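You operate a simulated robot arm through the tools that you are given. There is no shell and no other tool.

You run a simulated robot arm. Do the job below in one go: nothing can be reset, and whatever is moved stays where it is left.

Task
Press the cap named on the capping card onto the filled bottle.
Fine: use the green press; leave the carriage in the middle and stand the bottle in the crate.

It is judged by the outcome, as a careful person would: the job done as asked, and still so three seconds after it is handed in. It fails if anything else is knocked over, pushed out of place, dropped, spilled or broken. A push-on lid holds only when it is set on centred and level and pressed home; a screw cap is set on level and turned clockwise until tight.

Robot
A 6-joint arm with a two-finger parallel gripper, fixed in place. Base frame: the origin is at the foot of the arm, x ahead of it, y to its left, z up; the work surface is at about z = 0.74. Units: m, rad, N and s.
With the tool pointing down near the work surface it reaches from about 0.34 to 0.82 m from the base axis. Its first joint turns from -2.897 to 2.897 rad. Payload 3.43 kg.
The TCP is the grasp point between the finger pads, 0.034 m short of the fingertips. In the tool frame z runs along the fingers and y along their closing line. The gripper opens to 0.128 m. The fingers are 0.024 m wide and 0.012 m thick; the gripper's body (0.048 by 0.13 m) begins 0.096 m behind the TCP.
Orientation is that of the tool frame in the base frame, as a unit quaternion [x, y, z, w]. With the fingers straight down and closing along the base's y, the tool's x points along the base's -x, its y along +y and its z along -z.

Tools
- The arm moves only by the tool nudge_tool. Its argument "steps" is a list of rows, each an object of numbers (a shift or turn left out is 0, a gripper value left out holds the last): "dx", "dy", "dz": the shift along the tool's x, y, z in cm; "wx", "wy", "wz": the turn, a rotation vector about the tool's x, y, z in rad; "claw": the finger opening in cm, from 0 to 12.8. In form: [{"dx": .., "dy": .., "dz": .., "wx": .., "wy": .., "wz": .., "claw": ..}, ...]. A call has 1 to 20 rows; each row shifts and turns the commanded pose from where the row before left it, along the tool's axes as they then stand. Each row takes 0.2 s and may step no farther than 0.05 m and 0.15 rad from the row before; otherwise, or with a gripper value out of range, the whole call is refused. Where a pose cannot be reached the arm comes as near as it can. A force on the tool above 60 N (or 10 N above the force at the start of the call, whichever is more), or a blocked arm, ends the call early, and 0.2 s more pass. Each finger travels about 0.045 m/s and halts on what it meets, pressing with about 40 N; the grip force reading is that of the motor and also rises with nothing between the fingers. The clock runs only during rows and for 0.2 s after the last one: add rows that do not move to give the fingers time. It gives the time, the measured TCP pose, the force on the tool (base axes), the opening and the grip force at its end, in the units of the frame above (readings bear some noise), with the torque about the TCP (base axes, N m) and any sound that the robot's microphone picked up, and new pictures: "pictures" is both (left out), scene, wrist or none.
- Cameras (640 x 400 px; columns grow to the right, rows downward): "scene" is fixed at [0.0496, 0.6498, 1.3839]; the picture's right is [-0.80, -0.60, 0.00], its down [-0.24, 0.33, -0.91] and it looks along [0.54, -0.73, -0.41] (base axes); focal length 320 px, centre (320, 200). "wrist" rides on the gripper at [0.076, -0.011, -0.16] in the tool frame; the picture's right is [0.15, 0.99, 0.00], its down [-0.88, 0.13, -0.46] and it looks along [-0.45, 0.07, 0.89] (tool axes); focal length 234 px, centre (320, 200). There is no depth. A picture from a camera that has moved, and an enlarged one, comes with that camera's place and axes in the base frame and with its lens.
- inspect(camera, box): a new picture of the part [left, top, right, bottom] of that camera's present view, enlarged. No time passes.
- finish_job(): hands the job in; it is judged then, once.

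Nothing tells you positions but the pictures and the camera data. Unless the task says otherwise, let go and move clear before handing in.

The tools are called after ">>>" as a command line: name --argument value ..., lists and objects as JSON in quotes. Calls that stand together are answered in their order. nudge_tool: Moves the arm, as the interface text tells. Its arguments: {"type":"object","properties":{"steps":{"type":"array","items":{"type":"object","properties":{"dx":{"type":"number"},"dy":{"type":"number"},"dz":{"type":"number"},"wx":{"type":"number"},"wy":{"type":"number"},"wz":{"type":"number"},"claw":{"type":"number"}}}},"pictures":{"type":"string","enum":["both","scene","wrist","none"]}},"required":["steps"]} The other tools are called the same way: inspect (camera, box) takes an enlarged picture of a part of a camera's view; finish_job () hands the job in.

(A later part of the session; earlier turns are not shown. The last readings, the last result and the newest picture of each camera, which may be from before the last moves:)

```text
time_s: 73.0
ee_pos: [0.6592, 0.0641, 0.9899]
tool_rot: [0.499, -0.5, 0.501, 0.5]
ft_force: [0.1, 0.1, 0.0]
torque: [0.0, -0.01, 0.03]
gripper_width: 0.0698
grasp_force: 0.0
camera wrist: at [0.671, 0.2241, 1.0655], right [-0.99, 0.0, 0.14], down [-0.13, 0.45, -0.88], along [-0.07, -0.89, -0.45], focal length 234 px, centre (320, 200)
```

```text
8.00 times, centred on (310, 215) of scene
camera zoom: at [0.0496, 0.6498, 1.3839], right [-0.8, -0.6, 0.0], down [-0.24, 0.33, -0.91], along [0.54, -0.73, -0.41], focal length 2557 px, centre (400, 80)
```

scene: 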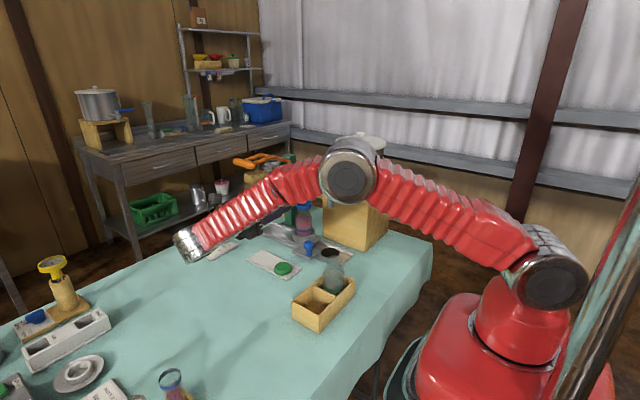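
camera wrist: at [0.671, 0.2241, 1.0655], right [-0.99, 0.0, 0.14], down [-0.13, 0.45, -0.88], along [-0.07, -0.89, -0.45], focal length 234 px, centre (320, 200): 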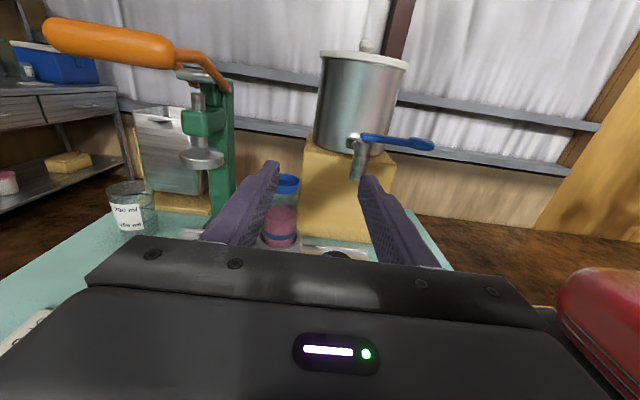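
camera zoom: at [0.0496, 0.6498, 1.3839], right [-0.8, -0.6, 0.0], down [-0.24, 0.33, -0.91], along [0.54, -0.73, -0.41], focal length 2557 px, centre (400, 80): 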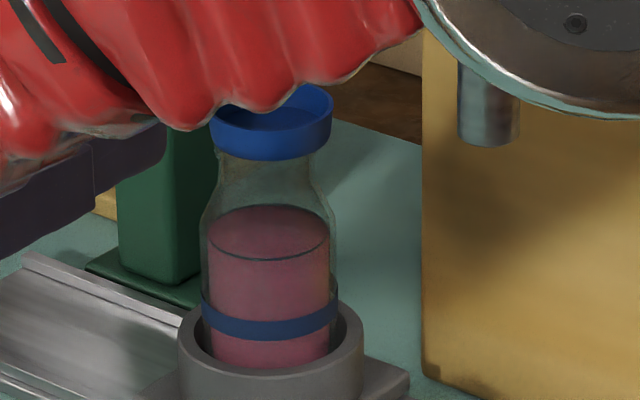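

The cap is sitting squarely on the bottle. I'll roll the tool half a turn to camera-down so the later flip ends camera-up.

>>> nudge_tool --steps '[{"wz": 0.1496}, {"wz": 0.1496}, {"wz": 0.1496}, {"wz": 0.1496}, {"wz": 0.1496}, {"wz": 0.1496}, {"wz": 0.1496}, {"wz": 0.1496}, {"wz": 0.1496}, {"wz": 0.1496}, {"wz": 0.1496}, {"wz": 0.1496}, {"wz": 0.1496}, {"wz": 0.1496}, {"wz": 0.1496}, {"wz": 0.1496}, {"wz": 0.1496}, {"wz": 0.1496}, {"wz": 0.1496}, {"wz": 0.1496}]' --pictures "none"

>>> nudge_tool --steps '[{"wz": 0.1496}, {}]'

```text
time_s: 77.2
ee_pos: [0.6589, 0.0628, 0.9898]
tool_rot: [-0.462, -0.535, 0.536, -0.461]
ft_force: [0.4, -0.3, 0.0]
torque: [0.04, 0.01, -0.01]
gripper_width: 0.0698
grasp_force: 0.1
```

```text
time_s: 77.8
ee_pos: [0.6601, 0.0633, 0.9891]
tool_rot: [0.501, 0.5, -0.498, 0.501]
ft_force: [0.3, -0.4, 0.4]
torque: [0.0, -0.01, 0.01]
gripper_width: 0.0699
grasp_force: 0.1
camera wrist: at [0.649, 0.2244, 0.9142], right [0.99, 0.0, -0.14], down [0.13, 0.46, 0.88], along [0.07, -0.89, 0.45], focal length 234 px, centre (320, 200)
```

scene: 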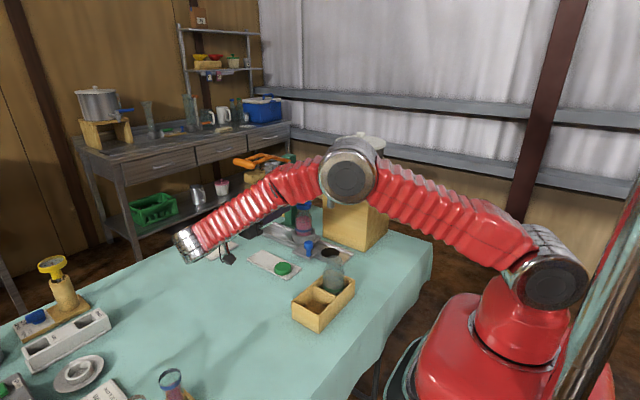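
wrist: 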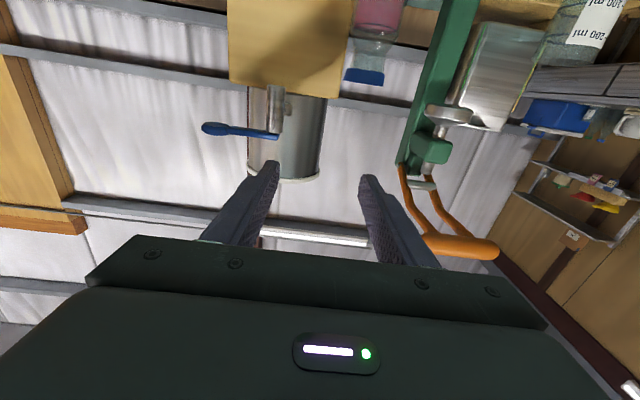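

Next I'll align with the cap in x and z and advance part-way along -y, stopping to check.

>>> nudge_tool --steps '[{"dx": 2.83, "dy": 1.63}, {"dx": 2.83, "dy": 1.63}, {"dx": 2.83, "dy": 1.63}, {"dz": 3.8}, {"dz": 3.8}, {"dz": 3.7}, {}]'

>>> inspect --camera "wrist" --box '[230, 60, 410, 230]'

>>> inspect --camera "scene" --box '[240, 180, 340, 260]'

```text
time_s: 79.4
ee_pos: [0.7097, -0.0499, 0.904]
tool_rot: [0.501, 0.499, -0.499, 0.5]
ft_force: [0.9, 0.4, 0.1]
torque: [-0.03, 0.0, -0.01]
gripper_width: 0.0701
grasp_force: 0.1
camera wrist: at [0.6978, 0.1107, 0.8292], right [0.99, 0.0, -0.15], down [0.13, 0.46, 0.88], along [0.07, -0.89, 0.45], focal length 234 px, centre (320, 200)
```

scene: 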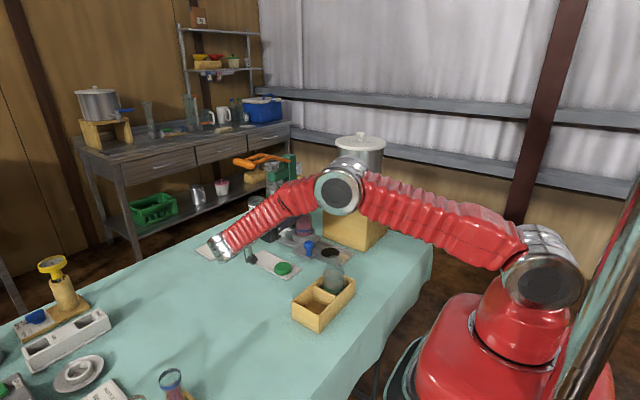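
wrist: 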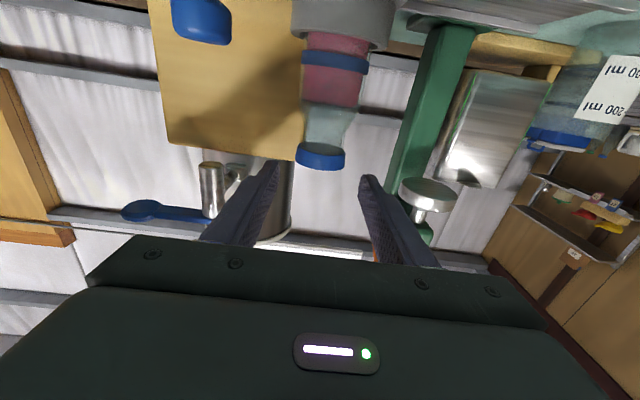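

```text
2.35 times, centred on (320, 145) of wrist
camera zoom: at [0.6978, 0.1107, 0.8292], right [0.99, 0.0, -0.15], down [0.13, 0.46, 0.88], along [0.07, -0.89, 0.45], focal length 551 px, centre (320, 329)
```

zoom: 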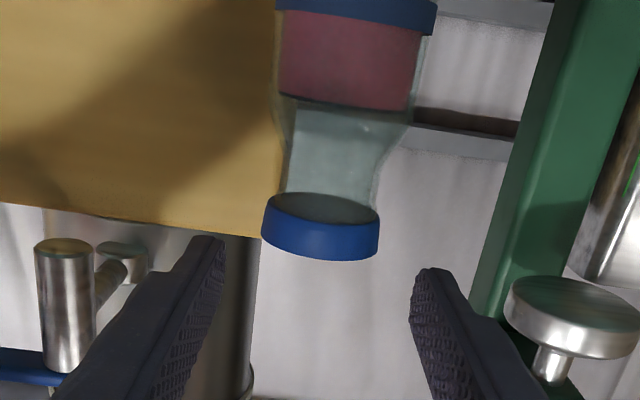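

```text
5.00 times, centred on (290, 220) of scene
camera zoom: at [0.0496, 0.6498, 1.3839], right [-0.8, -0.6, 0.0], down [-0.24, 0.33, -0.91], along [0.54, -0.73, -0.41], focal length 1598 px, centre (470, 100)
```

zoom: 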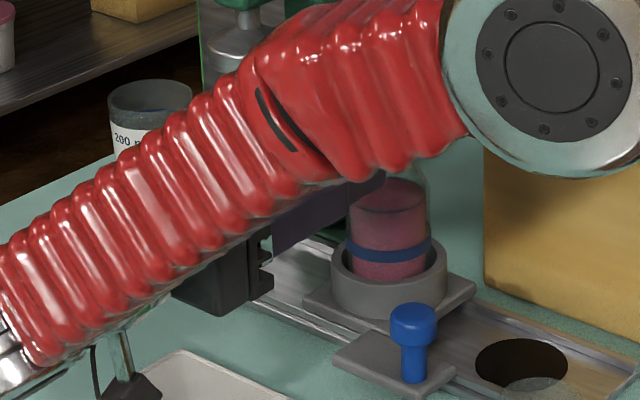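

The alignment is excellent, with the cap exactly on the tool axis. I'll advance to straddle the cap.

>>> nudge_tool --steps '[{"dz": 2.5}, {"dz": 2.5}, {"dz": 1.5}, {"dz": 0.8}, {}]'

>>> inspect --camera "wrist" --box '[250, 100, 390, 220]'

>>> inspect --camera "scene" --box '[270, 180, 340, 240]'

```text
time_s: 80.6
ee_pos: [0.7079, -0.1234, 0.9033]
tool_rot: [0.5, 0.5, -0.499, 0.5]
ft_force: [-0.4, -0.4, 0.7]
torque: [-0.02, 0.01, 0.02]
gripper_width: 0.0699
grasp_force: 0.1
camera wrist: at [0.6973, 0.0379, 0.8292], right [0.99, 0.0, -0.15], down [0.13, 0.46, 0.88], along [0.07, -0.89, 0.45], focal length 234 px, centre (320, 200)
```

scene: 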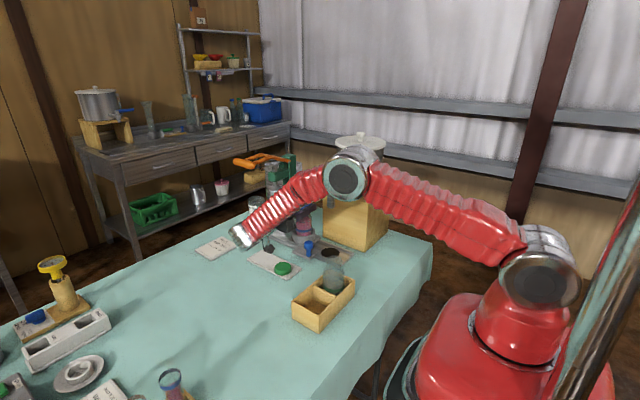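
wrist: 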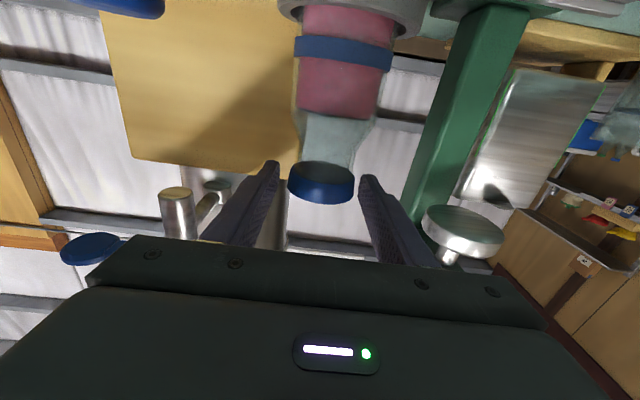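

```text
3.33 times, centred on (320, 160) of wrist
camera zoom: at [0.6973, 0.0379, 0.8292], right [0.99, 0.0, -0.15], down [0.13, 0.46, 0.88], along [0.07, -0.89, 0.45], focal length 781 px, centre (320, 333)
```

zoom: 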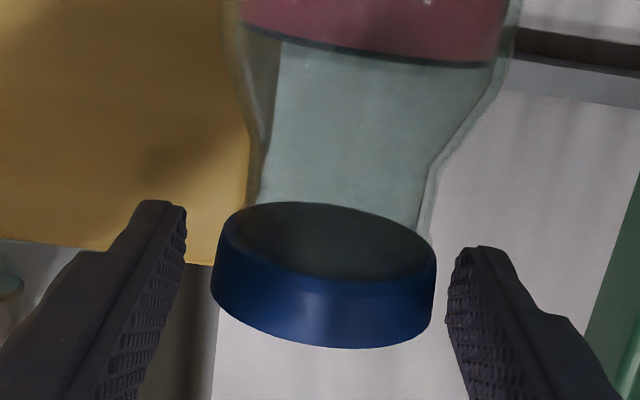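

```text
6.67 times, centred on (305, 210) of scene
camera zoom: at [0.0496, 0.6498, 1.3839], right [-0.8, -0.6, 0.0], down [-0.24, 0.33, -0.91], along [0.54, -0.73, -0.41], focal length 2131 px, centre (420, 133)
```

zoom: 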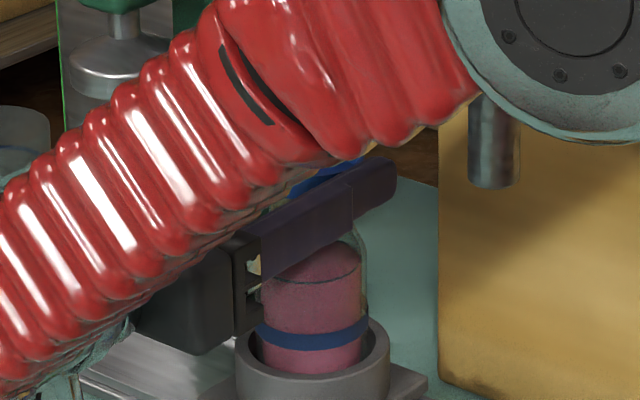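

The fingers straddle the cap evenly. I'll grip its rim and lift 5 cm.

>>> nudge_tool --steps '[{"dy": 0.08}, {"claw": 5.0}, {"claw": 5.0}, {"claw": 5.0}, {"claw": 5.0}, {"dx": -1.0}, {"dx": -2.0}, {"dx": -2.0}, {}]'

>>> inspect --camera "wrist" --box '[250, 100, 390, 220]'

>>> inspect --camera "scene" --box '[270, 170, 340, 240]'

```text
time_s: 82.6
ee_pos: [0.7092, -0.1231, 0.9555]
tool_rot: [0.5, 0.5, -0.5, 0.5]
ft_force: [0.3, 0.1, -0.3]
torque: [0.0, 0.0, 0.02]
gripper_width: 0.0559
grasp_force: 39.8
camera wrist: at [0.6985, 0.0379, 0.8796], right [0.99, 0.0, -0.15], down [0.13, 0.46, 0.88], along [0.07, -0.89, 0.45], focal length 234 px, centre (320, 200)
```

scene: 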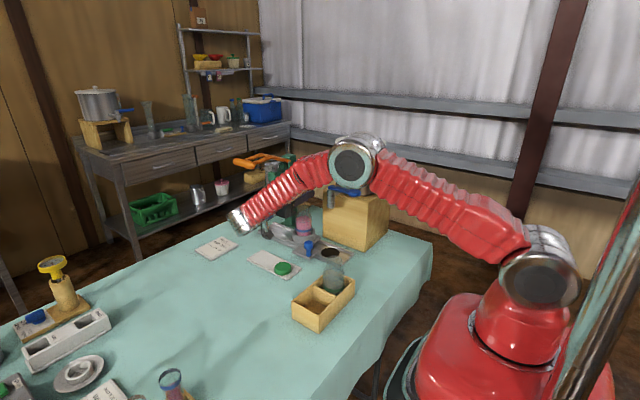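
wrist: 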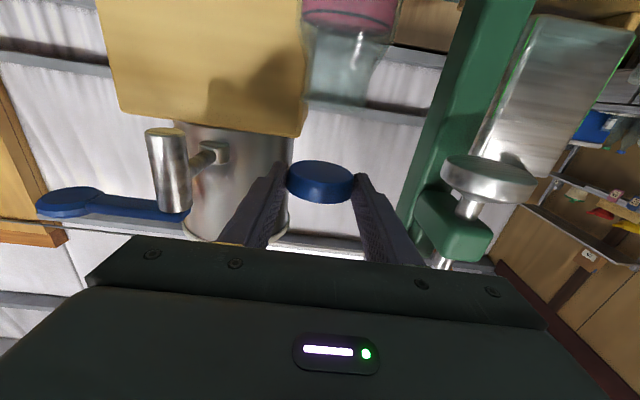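

```text
3.33 times, centred on (320, 160) of wrist
camera zoom: at [0.6985, 0.0379, 0.8796], right [0.99, 0.0, -0.15], down [0.13, 0.46, 0.88], along [0.07, -0.89, 0.45], focal length 781 px, centre (320, 333)
```

zoom: 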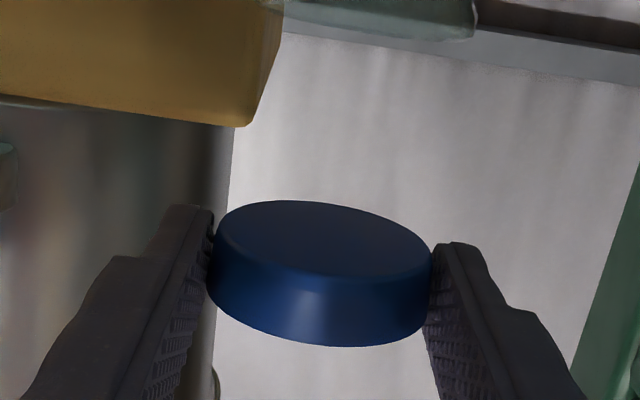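

```text
5.71 times, centred on (305, 205) of scene
camera zoom: at [0.0496, 0.6498, 1.3839], right [-0.8, -0.6, 0.0], down [-0.24, 0.33, -0.91], along [0.54, -0.73, -0.41], focal length 1827 px, centre (406, 171)
```

zoom: 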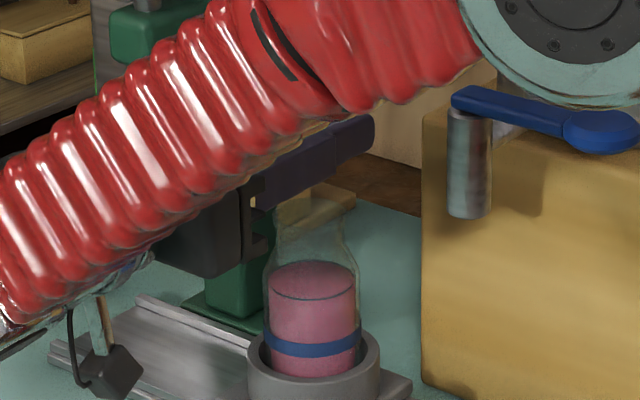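

The cap is held level, clear of the bottle. I'll roll the tool half a turn to turn the cap right way up.

>>> nudge_tool --steps '[{"wz": -0.1496}, {"wz": -0.1496}, {"wz": -0.1496}, {"wz": -0.1496}, {"wz": -0.1496}, {"wz": -0.1496}, {"wz": -0.1496}, {"wz": -0.1496}, {"wz": -0.1496}, {"wz": -0.1496}, {"wz": -0.1496}, {"wz": -0.1496}, {"wz": -0.1496}, {"wz": -0.1496}, {"wz": -0.1496}, {"wz": -0.1496}, {"wz": -0.1496}, {"wz": -0.1496}, {"wz": -0.1496}, {"wz": -0.1496}]' --pictures "none"

>>> nudge_tool --steps '[{"wz": -0.1496}, {}]'

>>> inspect --camera "wrist" --box '[250, 100, 390, 250]'

>>> inspect --camera "scene" --box '[270, 170, 340, 240]'

```text
time_s: 86.8
ee_pos: [0.709, -0.1223, 0.9535]
tool_rot: [-0.462, 0.536, -0.535, -0.462]
ft_force: [0.5, -0.6, -0.1]
torque: [-0.04, 0.0, 0.03]
gripper_width: 0.0559
grasp_force: 40.4
```

```text
time_s: 87.4
ee_pos: [0.7087, -0.1211, 0.9534]
tool_rot: [0.5, -0.5, 0.5, 0.5]
ft_force: [0.5, -0.5, -0.4]
torque: [-0.02, -0.01, 0.02]
gripper_width: 0.0559
grasp_force: 39.6
camera wrist: at [0.7207, 0.0382, 1.0309], right [-0.99, 0.0, 0.15], down [-0.13, 0.46, -0.88], along [-0.07, -0.89, -0.45], focal length 234 px, centre (320, 200)
```

scene: 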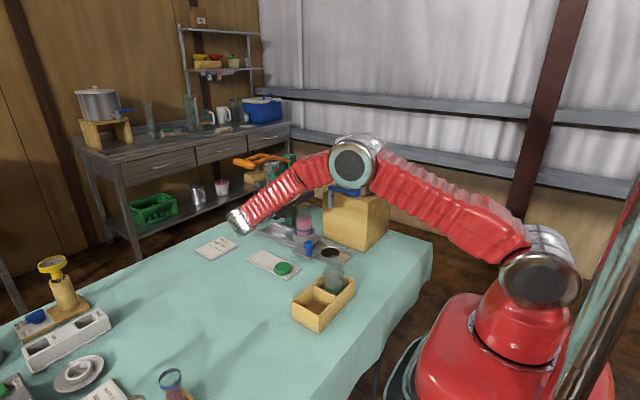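
wrist: 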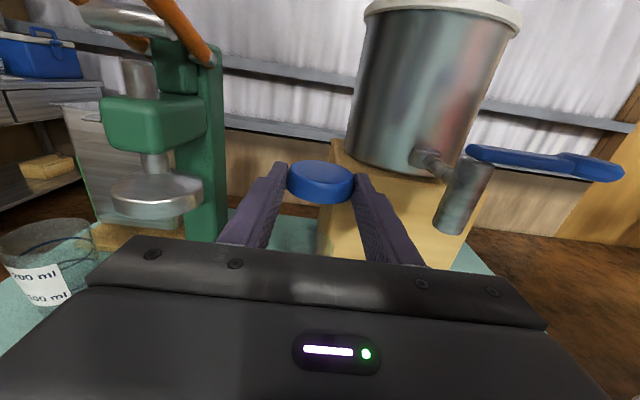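

```text
2.67 times, centred on (320, 175) of wrist
camera zoom: at [0.7207, 0.0382, 1.0309], right [-0.99, 0.0, 0.15], down [-0.13, 0.46, -0.88], along [-0.07, -0.89, -0.45], focal length 624 px, centre (320, 267)
```

zoom: 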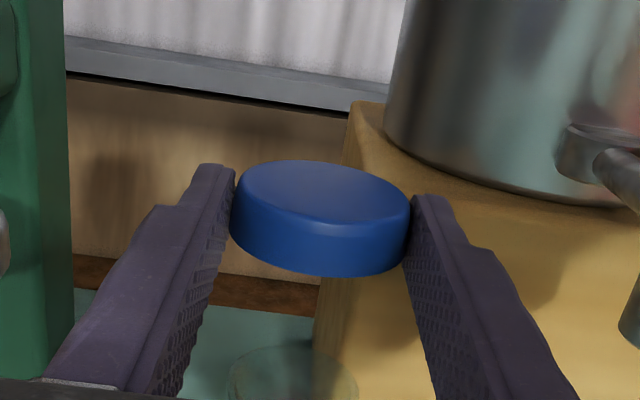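

```text
5.71 times, centred on (305, 205) of scene
camera zoom: at [0.0496, 0.6498, 1.3839], right [-0.8, -0.6, 0.0], down [-0.24, 0.33, -0.91], along [0.54, -0.73, -0.41], focal length 1827 px, centre (406, 171)
```

zoom: 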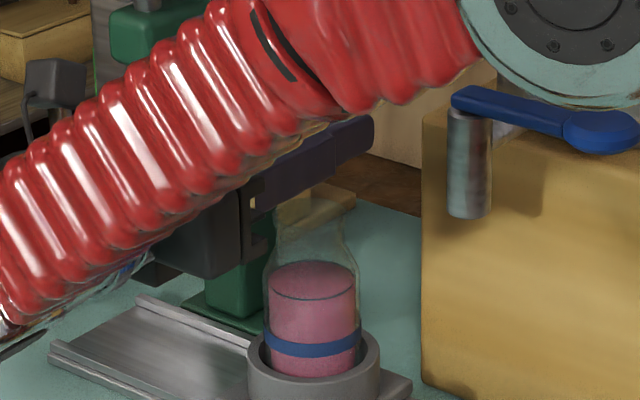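

The cap is right way up and held level. I'll lower to about 1 cm above the mouth and check the centring.

>>> nudge_tool --steps '[{"dx": -1.5}, {"dx": -1.5}, {"dx": -0.5}, {}]'

>>> inspect --camera "wrist" --box '[270, 140, 370, 230]'

>>> inspect --camera "scene" --box '[285, 185, 335, 225]'

```text
time_s: 88.4
ee_pos: [0.7099, -0.1221, 0.9189]
tool_rot: [0.5, -0.5, 0.5, 0.499]
ft_force: [-0.2, 0.8, -1.0]
torque: [0.0, -0.01, 0.02]
gripper_width: 0.056
grasp_force: 40.6
camera wrist: at [0.721, 0.0384, 0.9955], right [-0.99, 0.0, 0.15], down [-0.13, 0.46, -0.88], along [-0.07, -0.89, -0.45], focal length 234 px, centre (320, 200)
```

scene: 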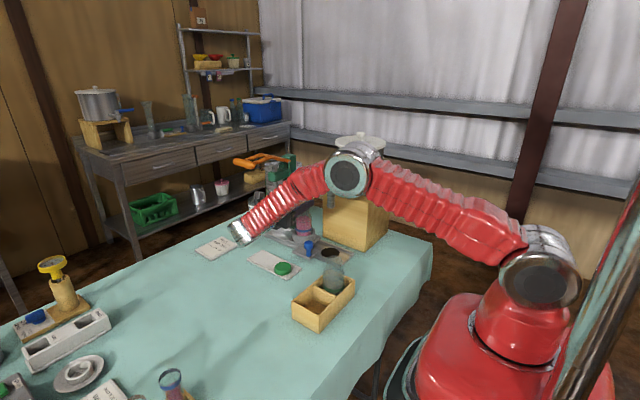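
wrist: 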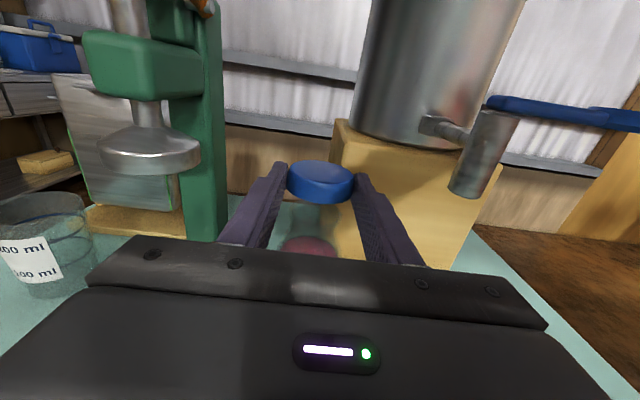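

```text
4.44 times, centred on (320, 185) of wrist
camera zoom: at [0.721, 0.0384, 0.9955], right [-0.99, 0.0, 0.15], down [-0.13, 0.46, -0.88], along [-0.07, -0.89, -0.45], focal length 1041 px, centre (320, 267)
```

zoom: 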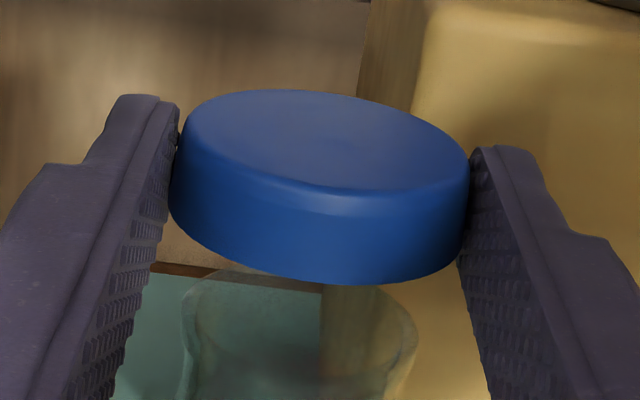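

```text
10.00 times, centred on (310, 205) of scene
camera zoom: at [0.0496, 0.6498, 1.3839], right [-0.8, -0.6, 0.0], down [-0.24, 0.33, -0.91], along [0.54, -0.73, -0.41], focal length 3196 px, centre (420, 150)
```

zoom: 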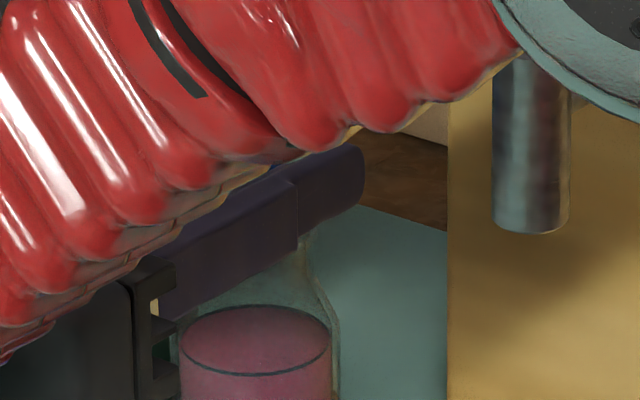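

>>> inspect --camera "wrist" --box '[290, 190, 350, 236]'

>>> inspect --camera "wrist" --box '[275, 150, 365, 215]'

```text
8.70 times, centred on (320, 213) of wrist
camera zoom: at [0.721, 0.0384, 0.9955], right [-0.99, 0.0, 0.15], down [-0.13, 0.46, -0.88], along [-0.07, -0.89, -0.45], focal length 2036 px, centre (320, 87)
```

zoom: 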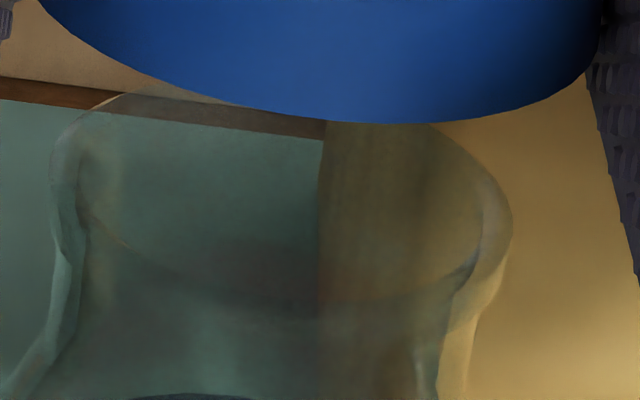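

```text
6.15 times, centred on (320, 182) of wrist
camera zoom: at [0.721, 0.0384, 0.9955], right [-0.99, 0.0, 0.15], down [-0.13, 0.46, -0.88], along [-0.07, -0.89, -0.45], focal length 1441 px, centre (320, 308)
```

zoom: 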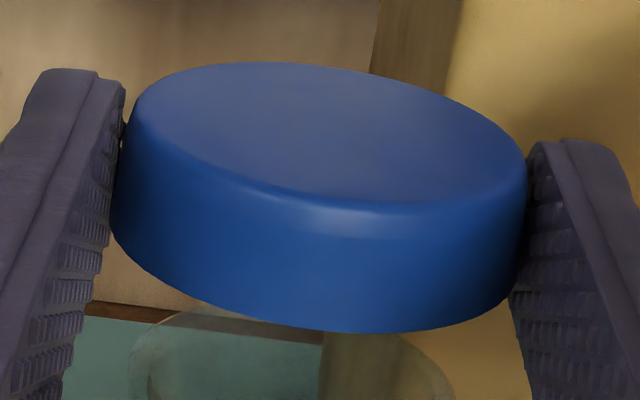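

x is aligned within half a millimetre. The y alignment is harder to judge, so I'll lower 1 cm and compare the cap rim directly with the bottle lip.

>>> nudge_tool --steps '[{"dx": -0.5}, {"dx": -0.5}, {}]'

>>> inspect --camera "wrist" --box '[275, 165, 365, 225]'

>>> inspect --camera "scene" --box '[290, 190, 330, 220]'

```text
time_s: 89.2
ee_pos: [0.7095, -0.1213, 0.9105]
tool_rot: [0.5, -0.5, 0.5, 0.499]
ft_force: [-0.2, -1.5, -0.2]
torque: [0.01, 0.01, 0.0]
gripper_width: 0.0559
grasp_force: 40.1
camera wrist: at [0.7208, 0.0382, 0.9856], right [-0.99, 0.0, 0.14], down [-0.13, 0.46, -0.88], along [-0.07, -0.89, -0.45], focal length 234 px, centre (320, 200)
```

scene: 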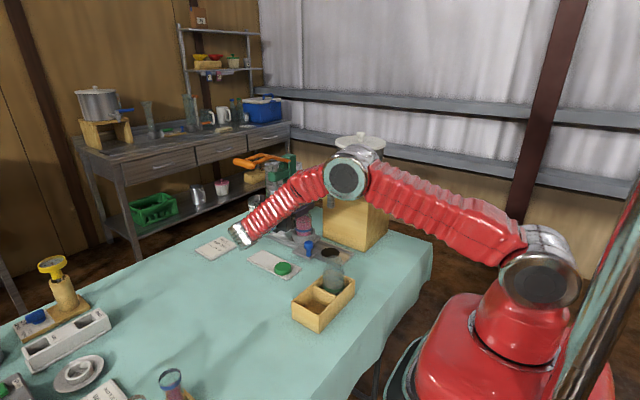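
wrist: 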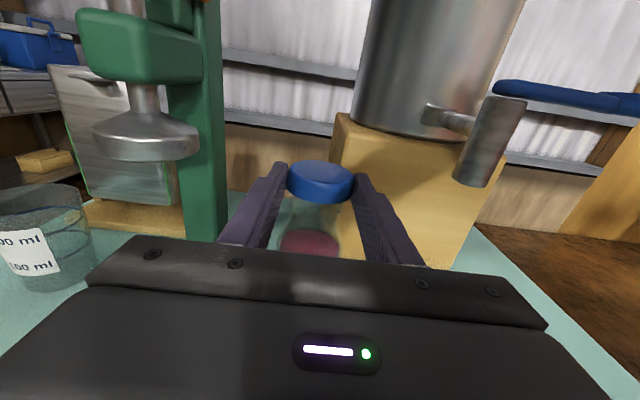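

```text
6.67 times, centred on (320, 195) of wrist
camera zoom: at [0.7208, 0.0382, 0.9856], right [-0.99, 0.0, 0.14], down [-0.13, 0.46, -0.88], along [-0.07, -0.89, -0.45], focal length 1561 px, centre (320, 233)
```

zoom: 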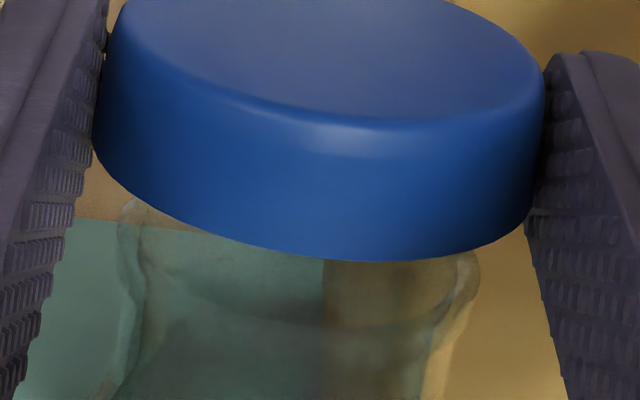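

```text
13.33 times, centred on (310, 205) of scene
camera zoom: at [0.0496, 0.6498, 1.3839], right [-0.8, -0.6, 0.0], down [-0.24, 0.33, -0.91], along [0.54, -0.73, -0.41], focal length 4262 px, centre (453, 133)
```

zoom: 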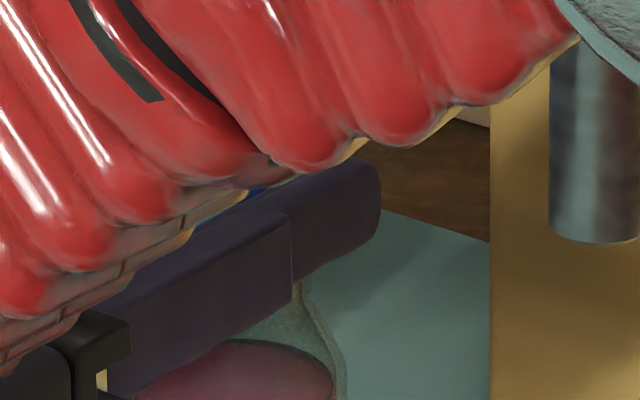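

The estimates put the cap within a few millimetres in y. I'll lower in small steps and read the force and torque at contact to tell whether it slides over the lip.

>>> nudge_tool --steps '[{"dx": -0.3}, {"dx": -0.3}, {}]' --pictures "none"

>>> nudge_tool --steps '[{"dx": -0.2}, {}]' --pictures "none"

>>> nudge_tool --steps '[{"dx": -0.2}, {}]' --pictures "none"

>>> inspect --camera "wrist" --box '[275, 165, 365, 225]'

```text
time_s: 90.0
ee_pos: [0.7103, -0.1221, 0.9035]
tool_rot: [-0.5, 0.501, -0.5, -0.499]
ft_force: [0.3, -0.5, -1.1]
torque: [0.0, -0.02, 0.0]
gripper_width: 0.0559
grasp_force: 40.3
```

```text
time_s: 90.6
ee_pos: [0.7088, -0.1223, 0.9011]
tool_rot: [-0.5, 0.501, -0.5, -0.5]
ft_force: [0.5, 0.3, 0.3]
torque: [-0.01, 0.03, 0.02]
gripper_width: 0.0558
grasp_force: 40.1
```

```text
time_s: 91.2
ee_pos: [0.7086, -0.122, 0.8994]
tool_rot: [-0.5, 0.501, -0.501, -0.499]
ft_force: [-0.4, 0.6, 1.3]
torque: [0.01, 0.0, 0.01]
gripper_width: 0.0557
grasp_force: 40.1
```

```text
6.67 times, centred on (320, 195) of wrist
camera zoom: at [0.7207, 0.038, 0.9761], right [-0.99, 0.0, 0.14], down [-0.13, 0.46, -0.88], along [-0.07, -0.89, -0.45], focal length 1561 px, centre (320, 233)
```

zoom: 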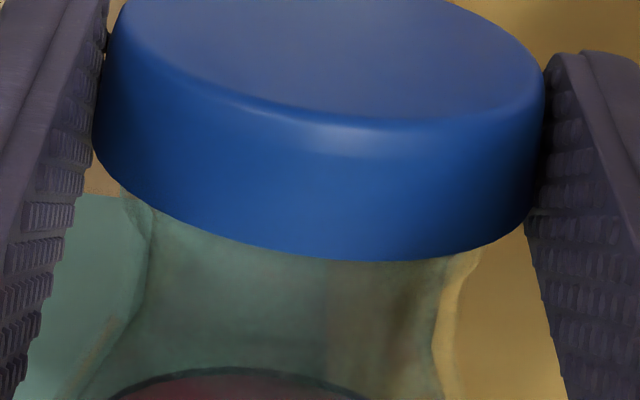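

>>> nudge_tool --steps '[{"dx": -0.15}, {}]' --pictures "none"

>>> nudge_tool --steps '[{"dx": -0.15}, {}]' --pictures "none"

>>> inspect --camera "wrist" --box '[275, 165, 365, 225]'

```text
time_s: 91.8
ee_pos: [0.7101, -0.122, 0.8984]
tool_rot: [0.5, -0.5, 0.5, 0.499]
ft_force: [0.1, 0.4, -0.6]
torque: [0.02, 0.05, 0.0]
gripper_width: 0.0558
grasp_force: 39.6
```

```text
time_s: 92.4
ee_pos: [0.7099, -0.1219, 0.8977]
tool_rot: [0.499, -0.501, 0.501, 0.499]
ft_force: [0.1, -0.5, 7.5]
torque: [-0.02, 0.01, -0.01]
gripper_width: 0.056
grasp_force: 40.5
```

```text
6.67 times, centred on (320, 195) of wrist
camera zoom: at [0.7205, 0.0382, 0.9738], right [-0.99, 0.0, 0.14], down [-0.13, 0.46, -0.88], along [-0.07, -0.89, -0.45], focal length 1561 px, centre (320, 233)
```

zoom: 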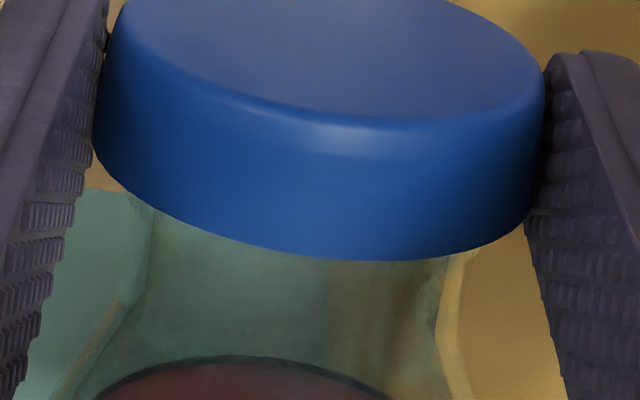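

The torque shows the near (+y) rim edge touching the lip, so the cap is slightly too far in -y. I'll lift 4 mm, shift +3 mm in y and try again.

>>> nudge_tool --steps '[{"dx": 0.4}, {"dz": -0.3}, {"dx": -0.3}, {"dx": -0.1}, {}]' --pictures "none"

>>> nudge_tool --steps '[{"dx": -0.1}, {}]' --pictures "none"

>>> inspect --camera "wrist" --box '[275, 165, 365, 225]'

```text
time_s: 93.6
ee_pos: [0.7099, -0.1192, 0.8961]
tool_rot: [-0.5, 0.501, -0.5, -0.499]
ft_force: [0.2, 0.3, 0.2]
torque: [0.0, -0.03, 0.03]
gripper_width: 0.0557
grasp_force: 40.2
```

```text
time_s: 94.2
ee_pos: [0.7106, -0.119, 0.895]
tool_rot: [-0.5, 0.501, -0.5, -0.499]
ft_force: [0.6, 0.3, -0.5]
torque: [-0.01, -0.02, -0.02]
gripper_width: 0.0558
grasp_force: 40.3
```

```text
6.67 times, centred on (320, 195) of wrist
camera zoom: at [0.721, 0.0414, 0.9718], right [-0.99, 0.0, 0.14], down [-0.13, 0.46, -0.88], along [-0.07, -0.89, -0.45], focal length 1561 px, centre (320, 233)
```

zoom: 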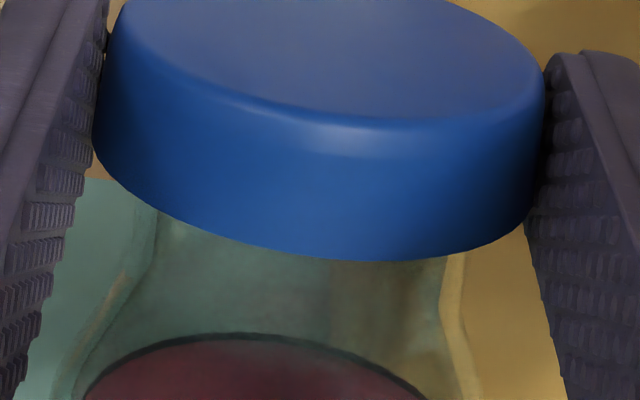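

It clears the lip now. I'll continue down in small steps.

>>> nudge_tool --steps '[{"dx": -0.15}, {}]' --pictures "none"

>>> nudge_tool --steps '[{"dx": -0.15}, {}]' --pictures "none"

>>> nudge_tool --steps '[{"dx": -0.15}, {}]' --pictures "none"

>>> inspect --camera "wrist" --box '[275, 165, 365, 225]'

```text
time_s: 94.8
ee_pos: [0.7101, -0.1187, 0.8938]
tool_rot: [0.5, -0.501, 0.501, 0.499]
ft_force: [-0.4, 0.1, -0.1]
torque: [-0.01, 0.02, -0.03]
gripper_width: 0.0557
grasp_force: 39.4
```

```text
time_s: 95.4
ee_pos: [0.7098, -0.118, 0.8923]
tool_rot: [0.5, -0.5, 0.501, 0.499]
ft_force: [-0.5, -0.5, 0.3]
torque: [-0.02, 0.01, 0.04]
gripper_width: 0.0557
grasp_force: 40.2
```

```text
time_s: 96.0
ee_pos: [0.7103, -0.1182, 0.8908]
tool_rot: [-0.499, 0.501, -0.5, -0.5]
ft_force: [-0.2, 0.3, -0.2]
torque: [-0.01, 0.03, 0.0]
gripper_width: 0.0558
grasp_force: 40.3
```

```text
6.67 times, centred on (320, 195) of wrist
camera zoom: at [0.7208, 0.0415, 0.9673], right [-0.99, 0.0, 0.14], down [-0.13, 0.46, -0.88], along [-0.07, -0.89, -0.45], focal length 1561 px, centre (320, 233)
```

zoom: 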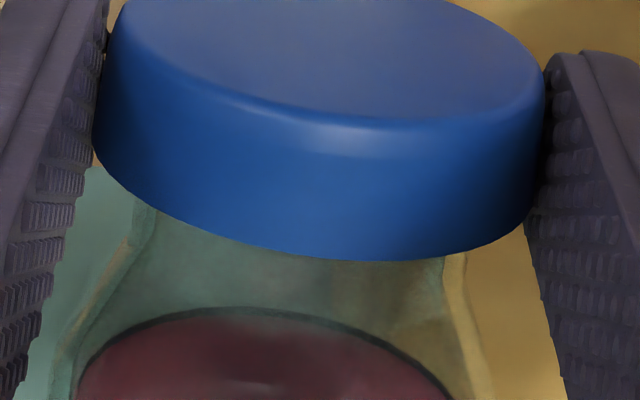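

The cap is sliding cleanly over the mouth. I'll keep going until it meets resistance.

>>> nudge_tool --steps '[{"dx": -0.2}, {}]' --pictures "none"

>>> nudge_tool --steps '[{"dx": -0.15}, {}]' --pictures "none"

>>> nudge_tool --steps '[{"dx": -0.15}, {}]' --pictures "none"

```text
time_s: 96.6
ee_pos: [0.7091, -0.1195, 0.8891]
tool_rot: [-0.499, 0.501, -0.5, -0.499]
ft_force: [0.3, -0.2, 0.1]
torque: [0.0, 0.0, 0.03]
gripper_width: 0.0559
grasp_force: 40.2
```

```text
time_s: 97.2
ee_pos: [0.71, -0.1204, 0.8873]
tool_rot: [-0.499, 0.502, -0.5, -0.5]
ft_force: [-0.6, -0.4, -0.5]
torque: [0.01, -0.01, 0.03]
gripper_width: 0.056
grasp_force: 40.2
```

```text
time_s: 97.8
ee_pos: [0.7109, -0.1201, 0.8857]
tool_rot: [-0.5, 0.501, -0.5, -0.499]
ft_force: [-0.3, -0.2, 0.5]
torque: [0.0, 0.01, 0.02]
gripper_width: 0.0556
grasp_force: 39.8
```

>>> inspect --camera "wrist" --box '[275, 155, 365, 225]'

>>> nudge_tool --steps '[{"dx": -0.12}, {}]' --pictures "scene"

>>> inspect --camera "scene" --box '[285, 185, 335, 240]'

```text
5.71 times, centred on (320, 190) of wrist
camera zoom: at [0.7209, 0.041, 0.9625], right [-0.99, 0.0, 0.14], down [-0.13, 0.46, -0.88], along [-0.07, -0.89, -0.45], focal length 1338 px, centre (320, 257)
```

zoom: 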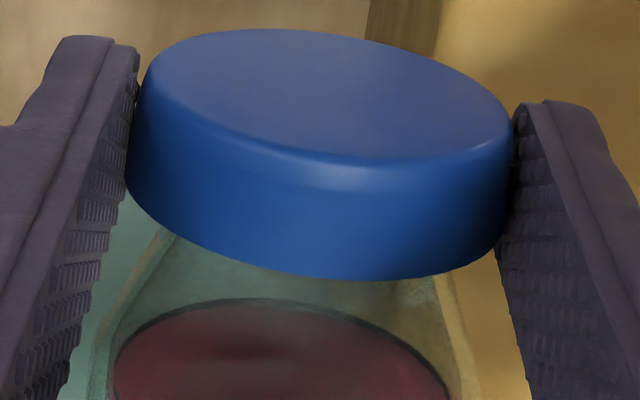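

```text
time_s: 98.4
ee_pos: [0.7093, -0.1196, 0.8857]
tool_rot: [0.5, -0.5, 0.5, 0.5]
ft_force: [-0.1, -0.7, 4.3]
torque: [-0.12, 0.05, -0.01]
gripper_width: 0.0557
grasp_force: 39.5
```

scene: 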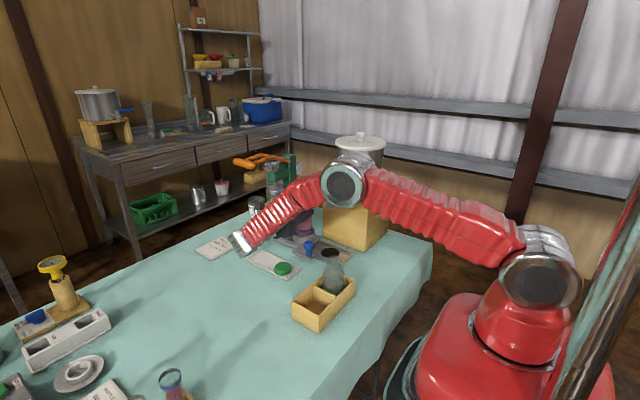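

```text
7.27 times, centred on (310, 212) of scene
camera zoom: at [0.0496, 0.6498, 1.3839], right [-0.8, -0.6, 0.0], down [-0.24, 0.33, -0.91], along [0.54, -0.73, -0.41], focal length 2325 px, centre (393, 109)
```

zoom: 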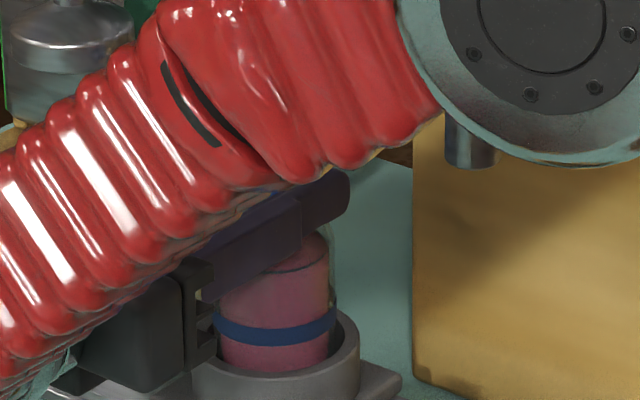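

There is light central contact, so the cap is sitting over the mouth. I'll open the fingers gently and check that it stays level.

>>> nudge_tool --steps '[{"claw": 5.8}, {"claw": 6.2}, {"claw": 6.6}, {"claw": 7.0}, {}]'

>>> inspect --camera "wrist" --box '[265, 145, 375, 225]'

```text
time_s: 99.6
ee_pos: [0.7094, -0.1193, 0.8846]
tool_rot: [-0.5, 0.501, -0.5, -0.499]
ft_force: [0.4, -0.6, -0.3]
torque: [0.01, 0.0, -0.02]
gripper_width: 0.0699
grasp_force: 0.1
camera wrist: at [0.7208, 0.0412, 0.9613], right [-0.99, 0.0, 0.14], down [-0.13, 0.46, -0.88], along [-0.07, -0.89, -0.45], focal length 234 px, centre (320, 200)
```

scene: 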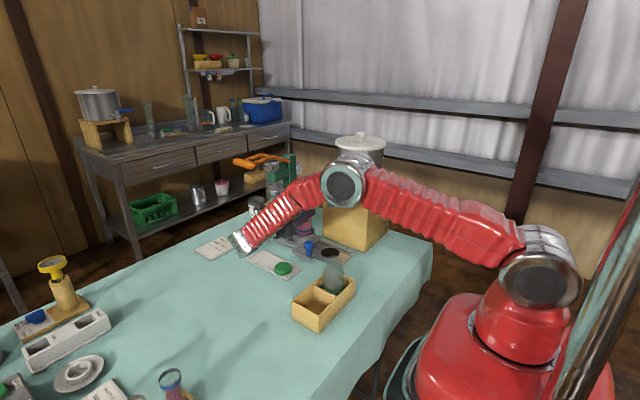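
wrist: 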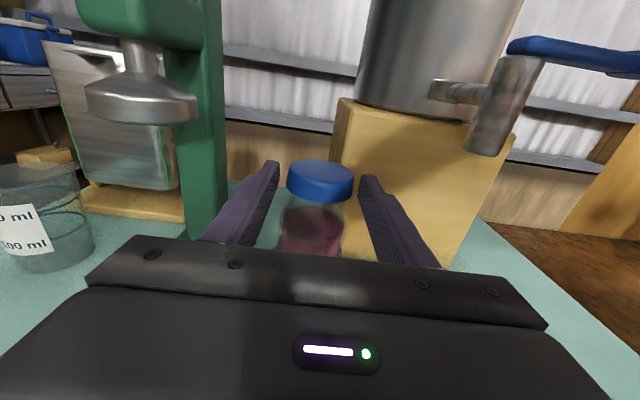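

```text
5.00 times, centred on (320, 185) of wrist
camera zoom: at [0.7208, 0.0412, 0.9613], right [-0.99, 0.0, 0.14], down [-0.13, 0.46, -0.88], along [-0.07, -0.89, -0.45], focal length 1171 px, centre (320, 275)
```

zoom: 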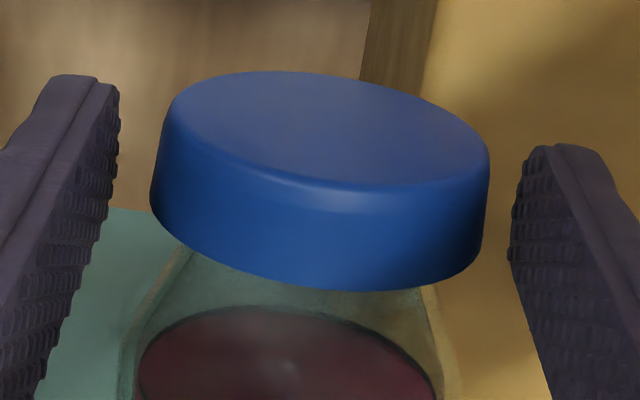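

The cap sits level on the bottle. I'll back straight out, then look at it from the fixed camera.

>>> nudge_tool --steps '[{"dz": -2}, {"dz": -4}, {"dz": -4}, {"dx": 2.5, "dy": 2.5, "dz": -3}, {"dx": 2.5, "dy": 2.5, "dz": -3}, {"dx": 2.5, "dy": 2.5, "dz": -3}, {"wx": 0.1287}, {"wx": 0.1287}, {"wx": 0.1287}, {"wx": 0.1287}, {"wx": 0.1287}, {"wy": -0.146}, {"wy": -0.146}, {"wy": -0.146}, {"wy": -0.146}, {"wy": -0.146}, {"wy": -0.146}, {"wy": -0.146}, {"wy": -0.148}, {}]'

>>> inspect --camera "scene" --box '[285, 190, 335, 240]'

>>> inspect --camera "wrist" --box '[200, 60, 440, 240]'

```text
time_s: 103.8
ee_pos: [0.6349, 0.0704, 0.9591]
tool_rot: [0.876, -0.439, 0.178, 0.089]
ft_force: [-0.1, 0.2, -0.2]
torque: [0.02, -0.05, 0.01]
gripper_width: 0.0699
grasp_force: 0.2
camera wrist: at [0.6481, 0.0721, 1.137], right [-0.71, -0.7, 0.05], down [-0.7, 0.71, 0.08], along [-0.09, 0.02, -1.0], focal length 234 px, centre (320, 200)
```

scene: 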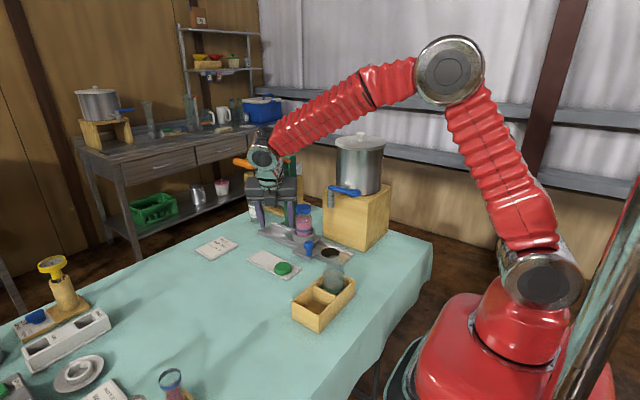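
wrist: 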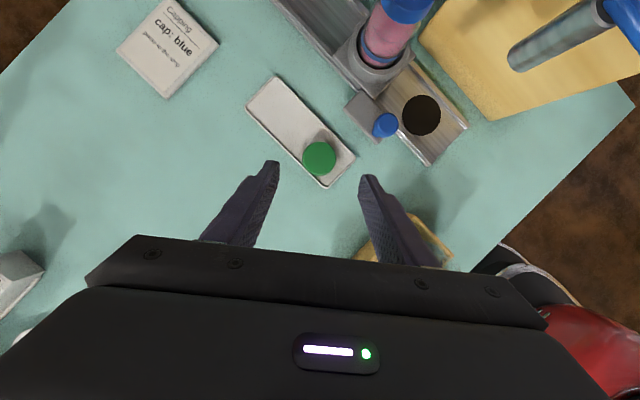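

```text
8.00 times, centred on (310, 215) of scene
camera zoom: at [0.0496, 0.6498, 1.3839], right [-0.8, -0.6, 0.0], down [-0.24, 0.33, -0.91], along [0.54, -0.73, -0.41], focal length 2557 px, centre (400, 80)
```

zoom: 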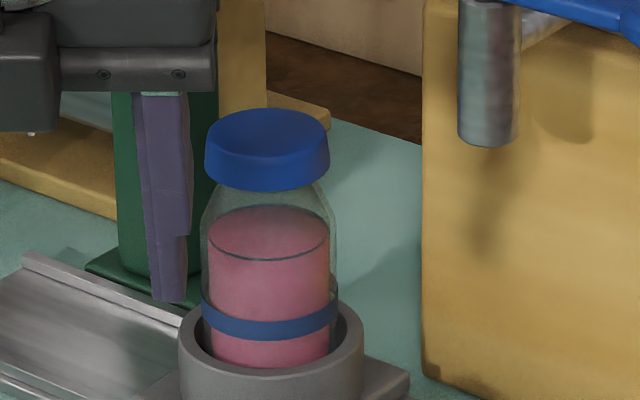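

```text
2.22 times, centred on (320, 150) of wrist
camera zoom: at [0.6481, 0.0721, 1.137], right [-0.71, -0.7, 0.05], down [-0.7, 0.71, 0.08], along [-0.09, 0.02, -1.0], focal length 520 px, centre (320, 311)
```

zoom: 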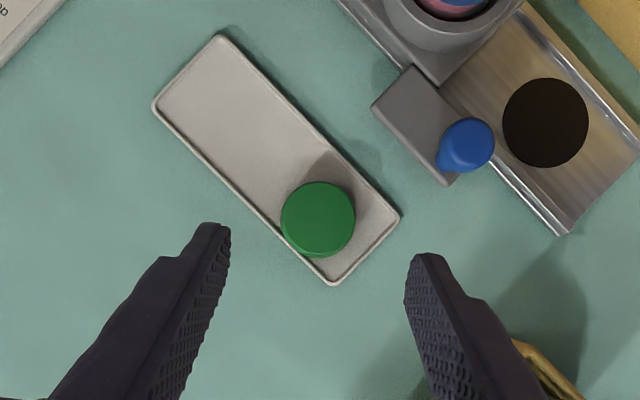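

The cap sits level and centred on the bottle. Next I'll approach the carriage knob with this leaning pose, which keeps the wrist away from the press lever.

>>> nudge_tool --steps '[{"dx": 1.02, "dy": 2.74, "dz": 3.11}, {"dx": 1.02, "dy": 2.74, "dz": 3.11}, {"dx": 1.02, "dy": 2.74, "dz": 3.11}, {}]'

>>> inspect --camera "wrist" --box '[220, 80, 420, 240]'

>>> inspect --camera "scene" --box '[250, 170, 370, 270]'

```text
time_s: 104.8
ee_pos: [0.607, -0.0322, 0.8858]
tool_rot: [0.876, -0.439, 0.178, 0.089]
ft_force: [0.2, 0.4, 0.0]
torque: [-0.02, 0.0, 0.01]
gripper_width: 0.0699
grasp_force: 0.0
camera wrist: at [0.6206, -0.0304, 1.063], right [-0.71, -0.7, 0.06], down [-0.7, 0.71, 0.08], along [-0.09, 0.02, -1.0], focal length 234 px, centre (320, 200)
```

scene: 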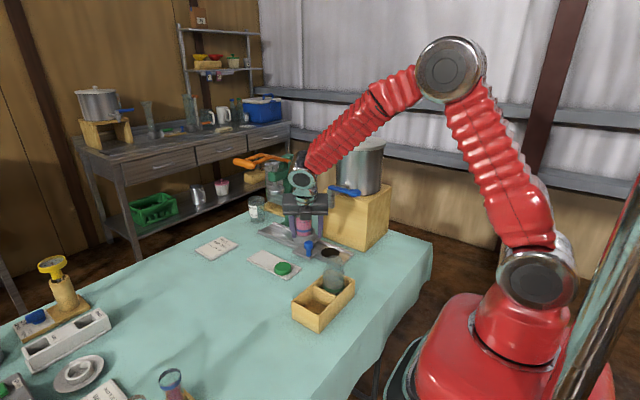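
wrist: 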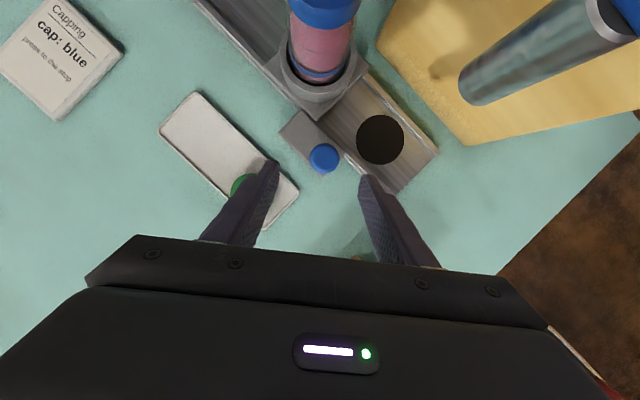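

```text
2.50 times, centred on (320, 160) of wrist
camera zoom: at [0.6206, -0.0304, 1.063], right [-0.71, -0.7, 0.06], down [-0.7, 0.71, 0.08], along [-0.09, 0.02, -1.0], focal length 585 px, centre (320, 300)
```

zoom: 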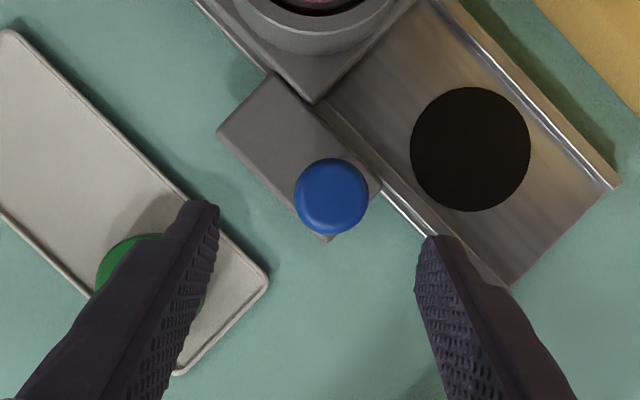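

```text
4.00 times, centred on (310, 220) of scene
camera zoom: at [0.0496, 0.6498, 1.3839], right [-0.8, -0.6, 0.0], down [-0.24, 0.33, -0.91], along [0.54, -0.73, -0.41], focal length 1279 px, centre (360, 120)
```

zoom: 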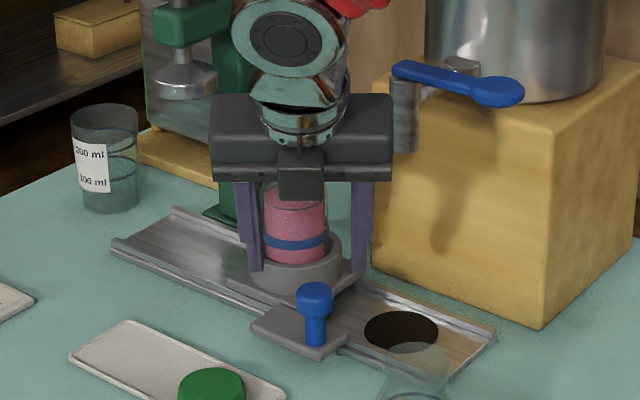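

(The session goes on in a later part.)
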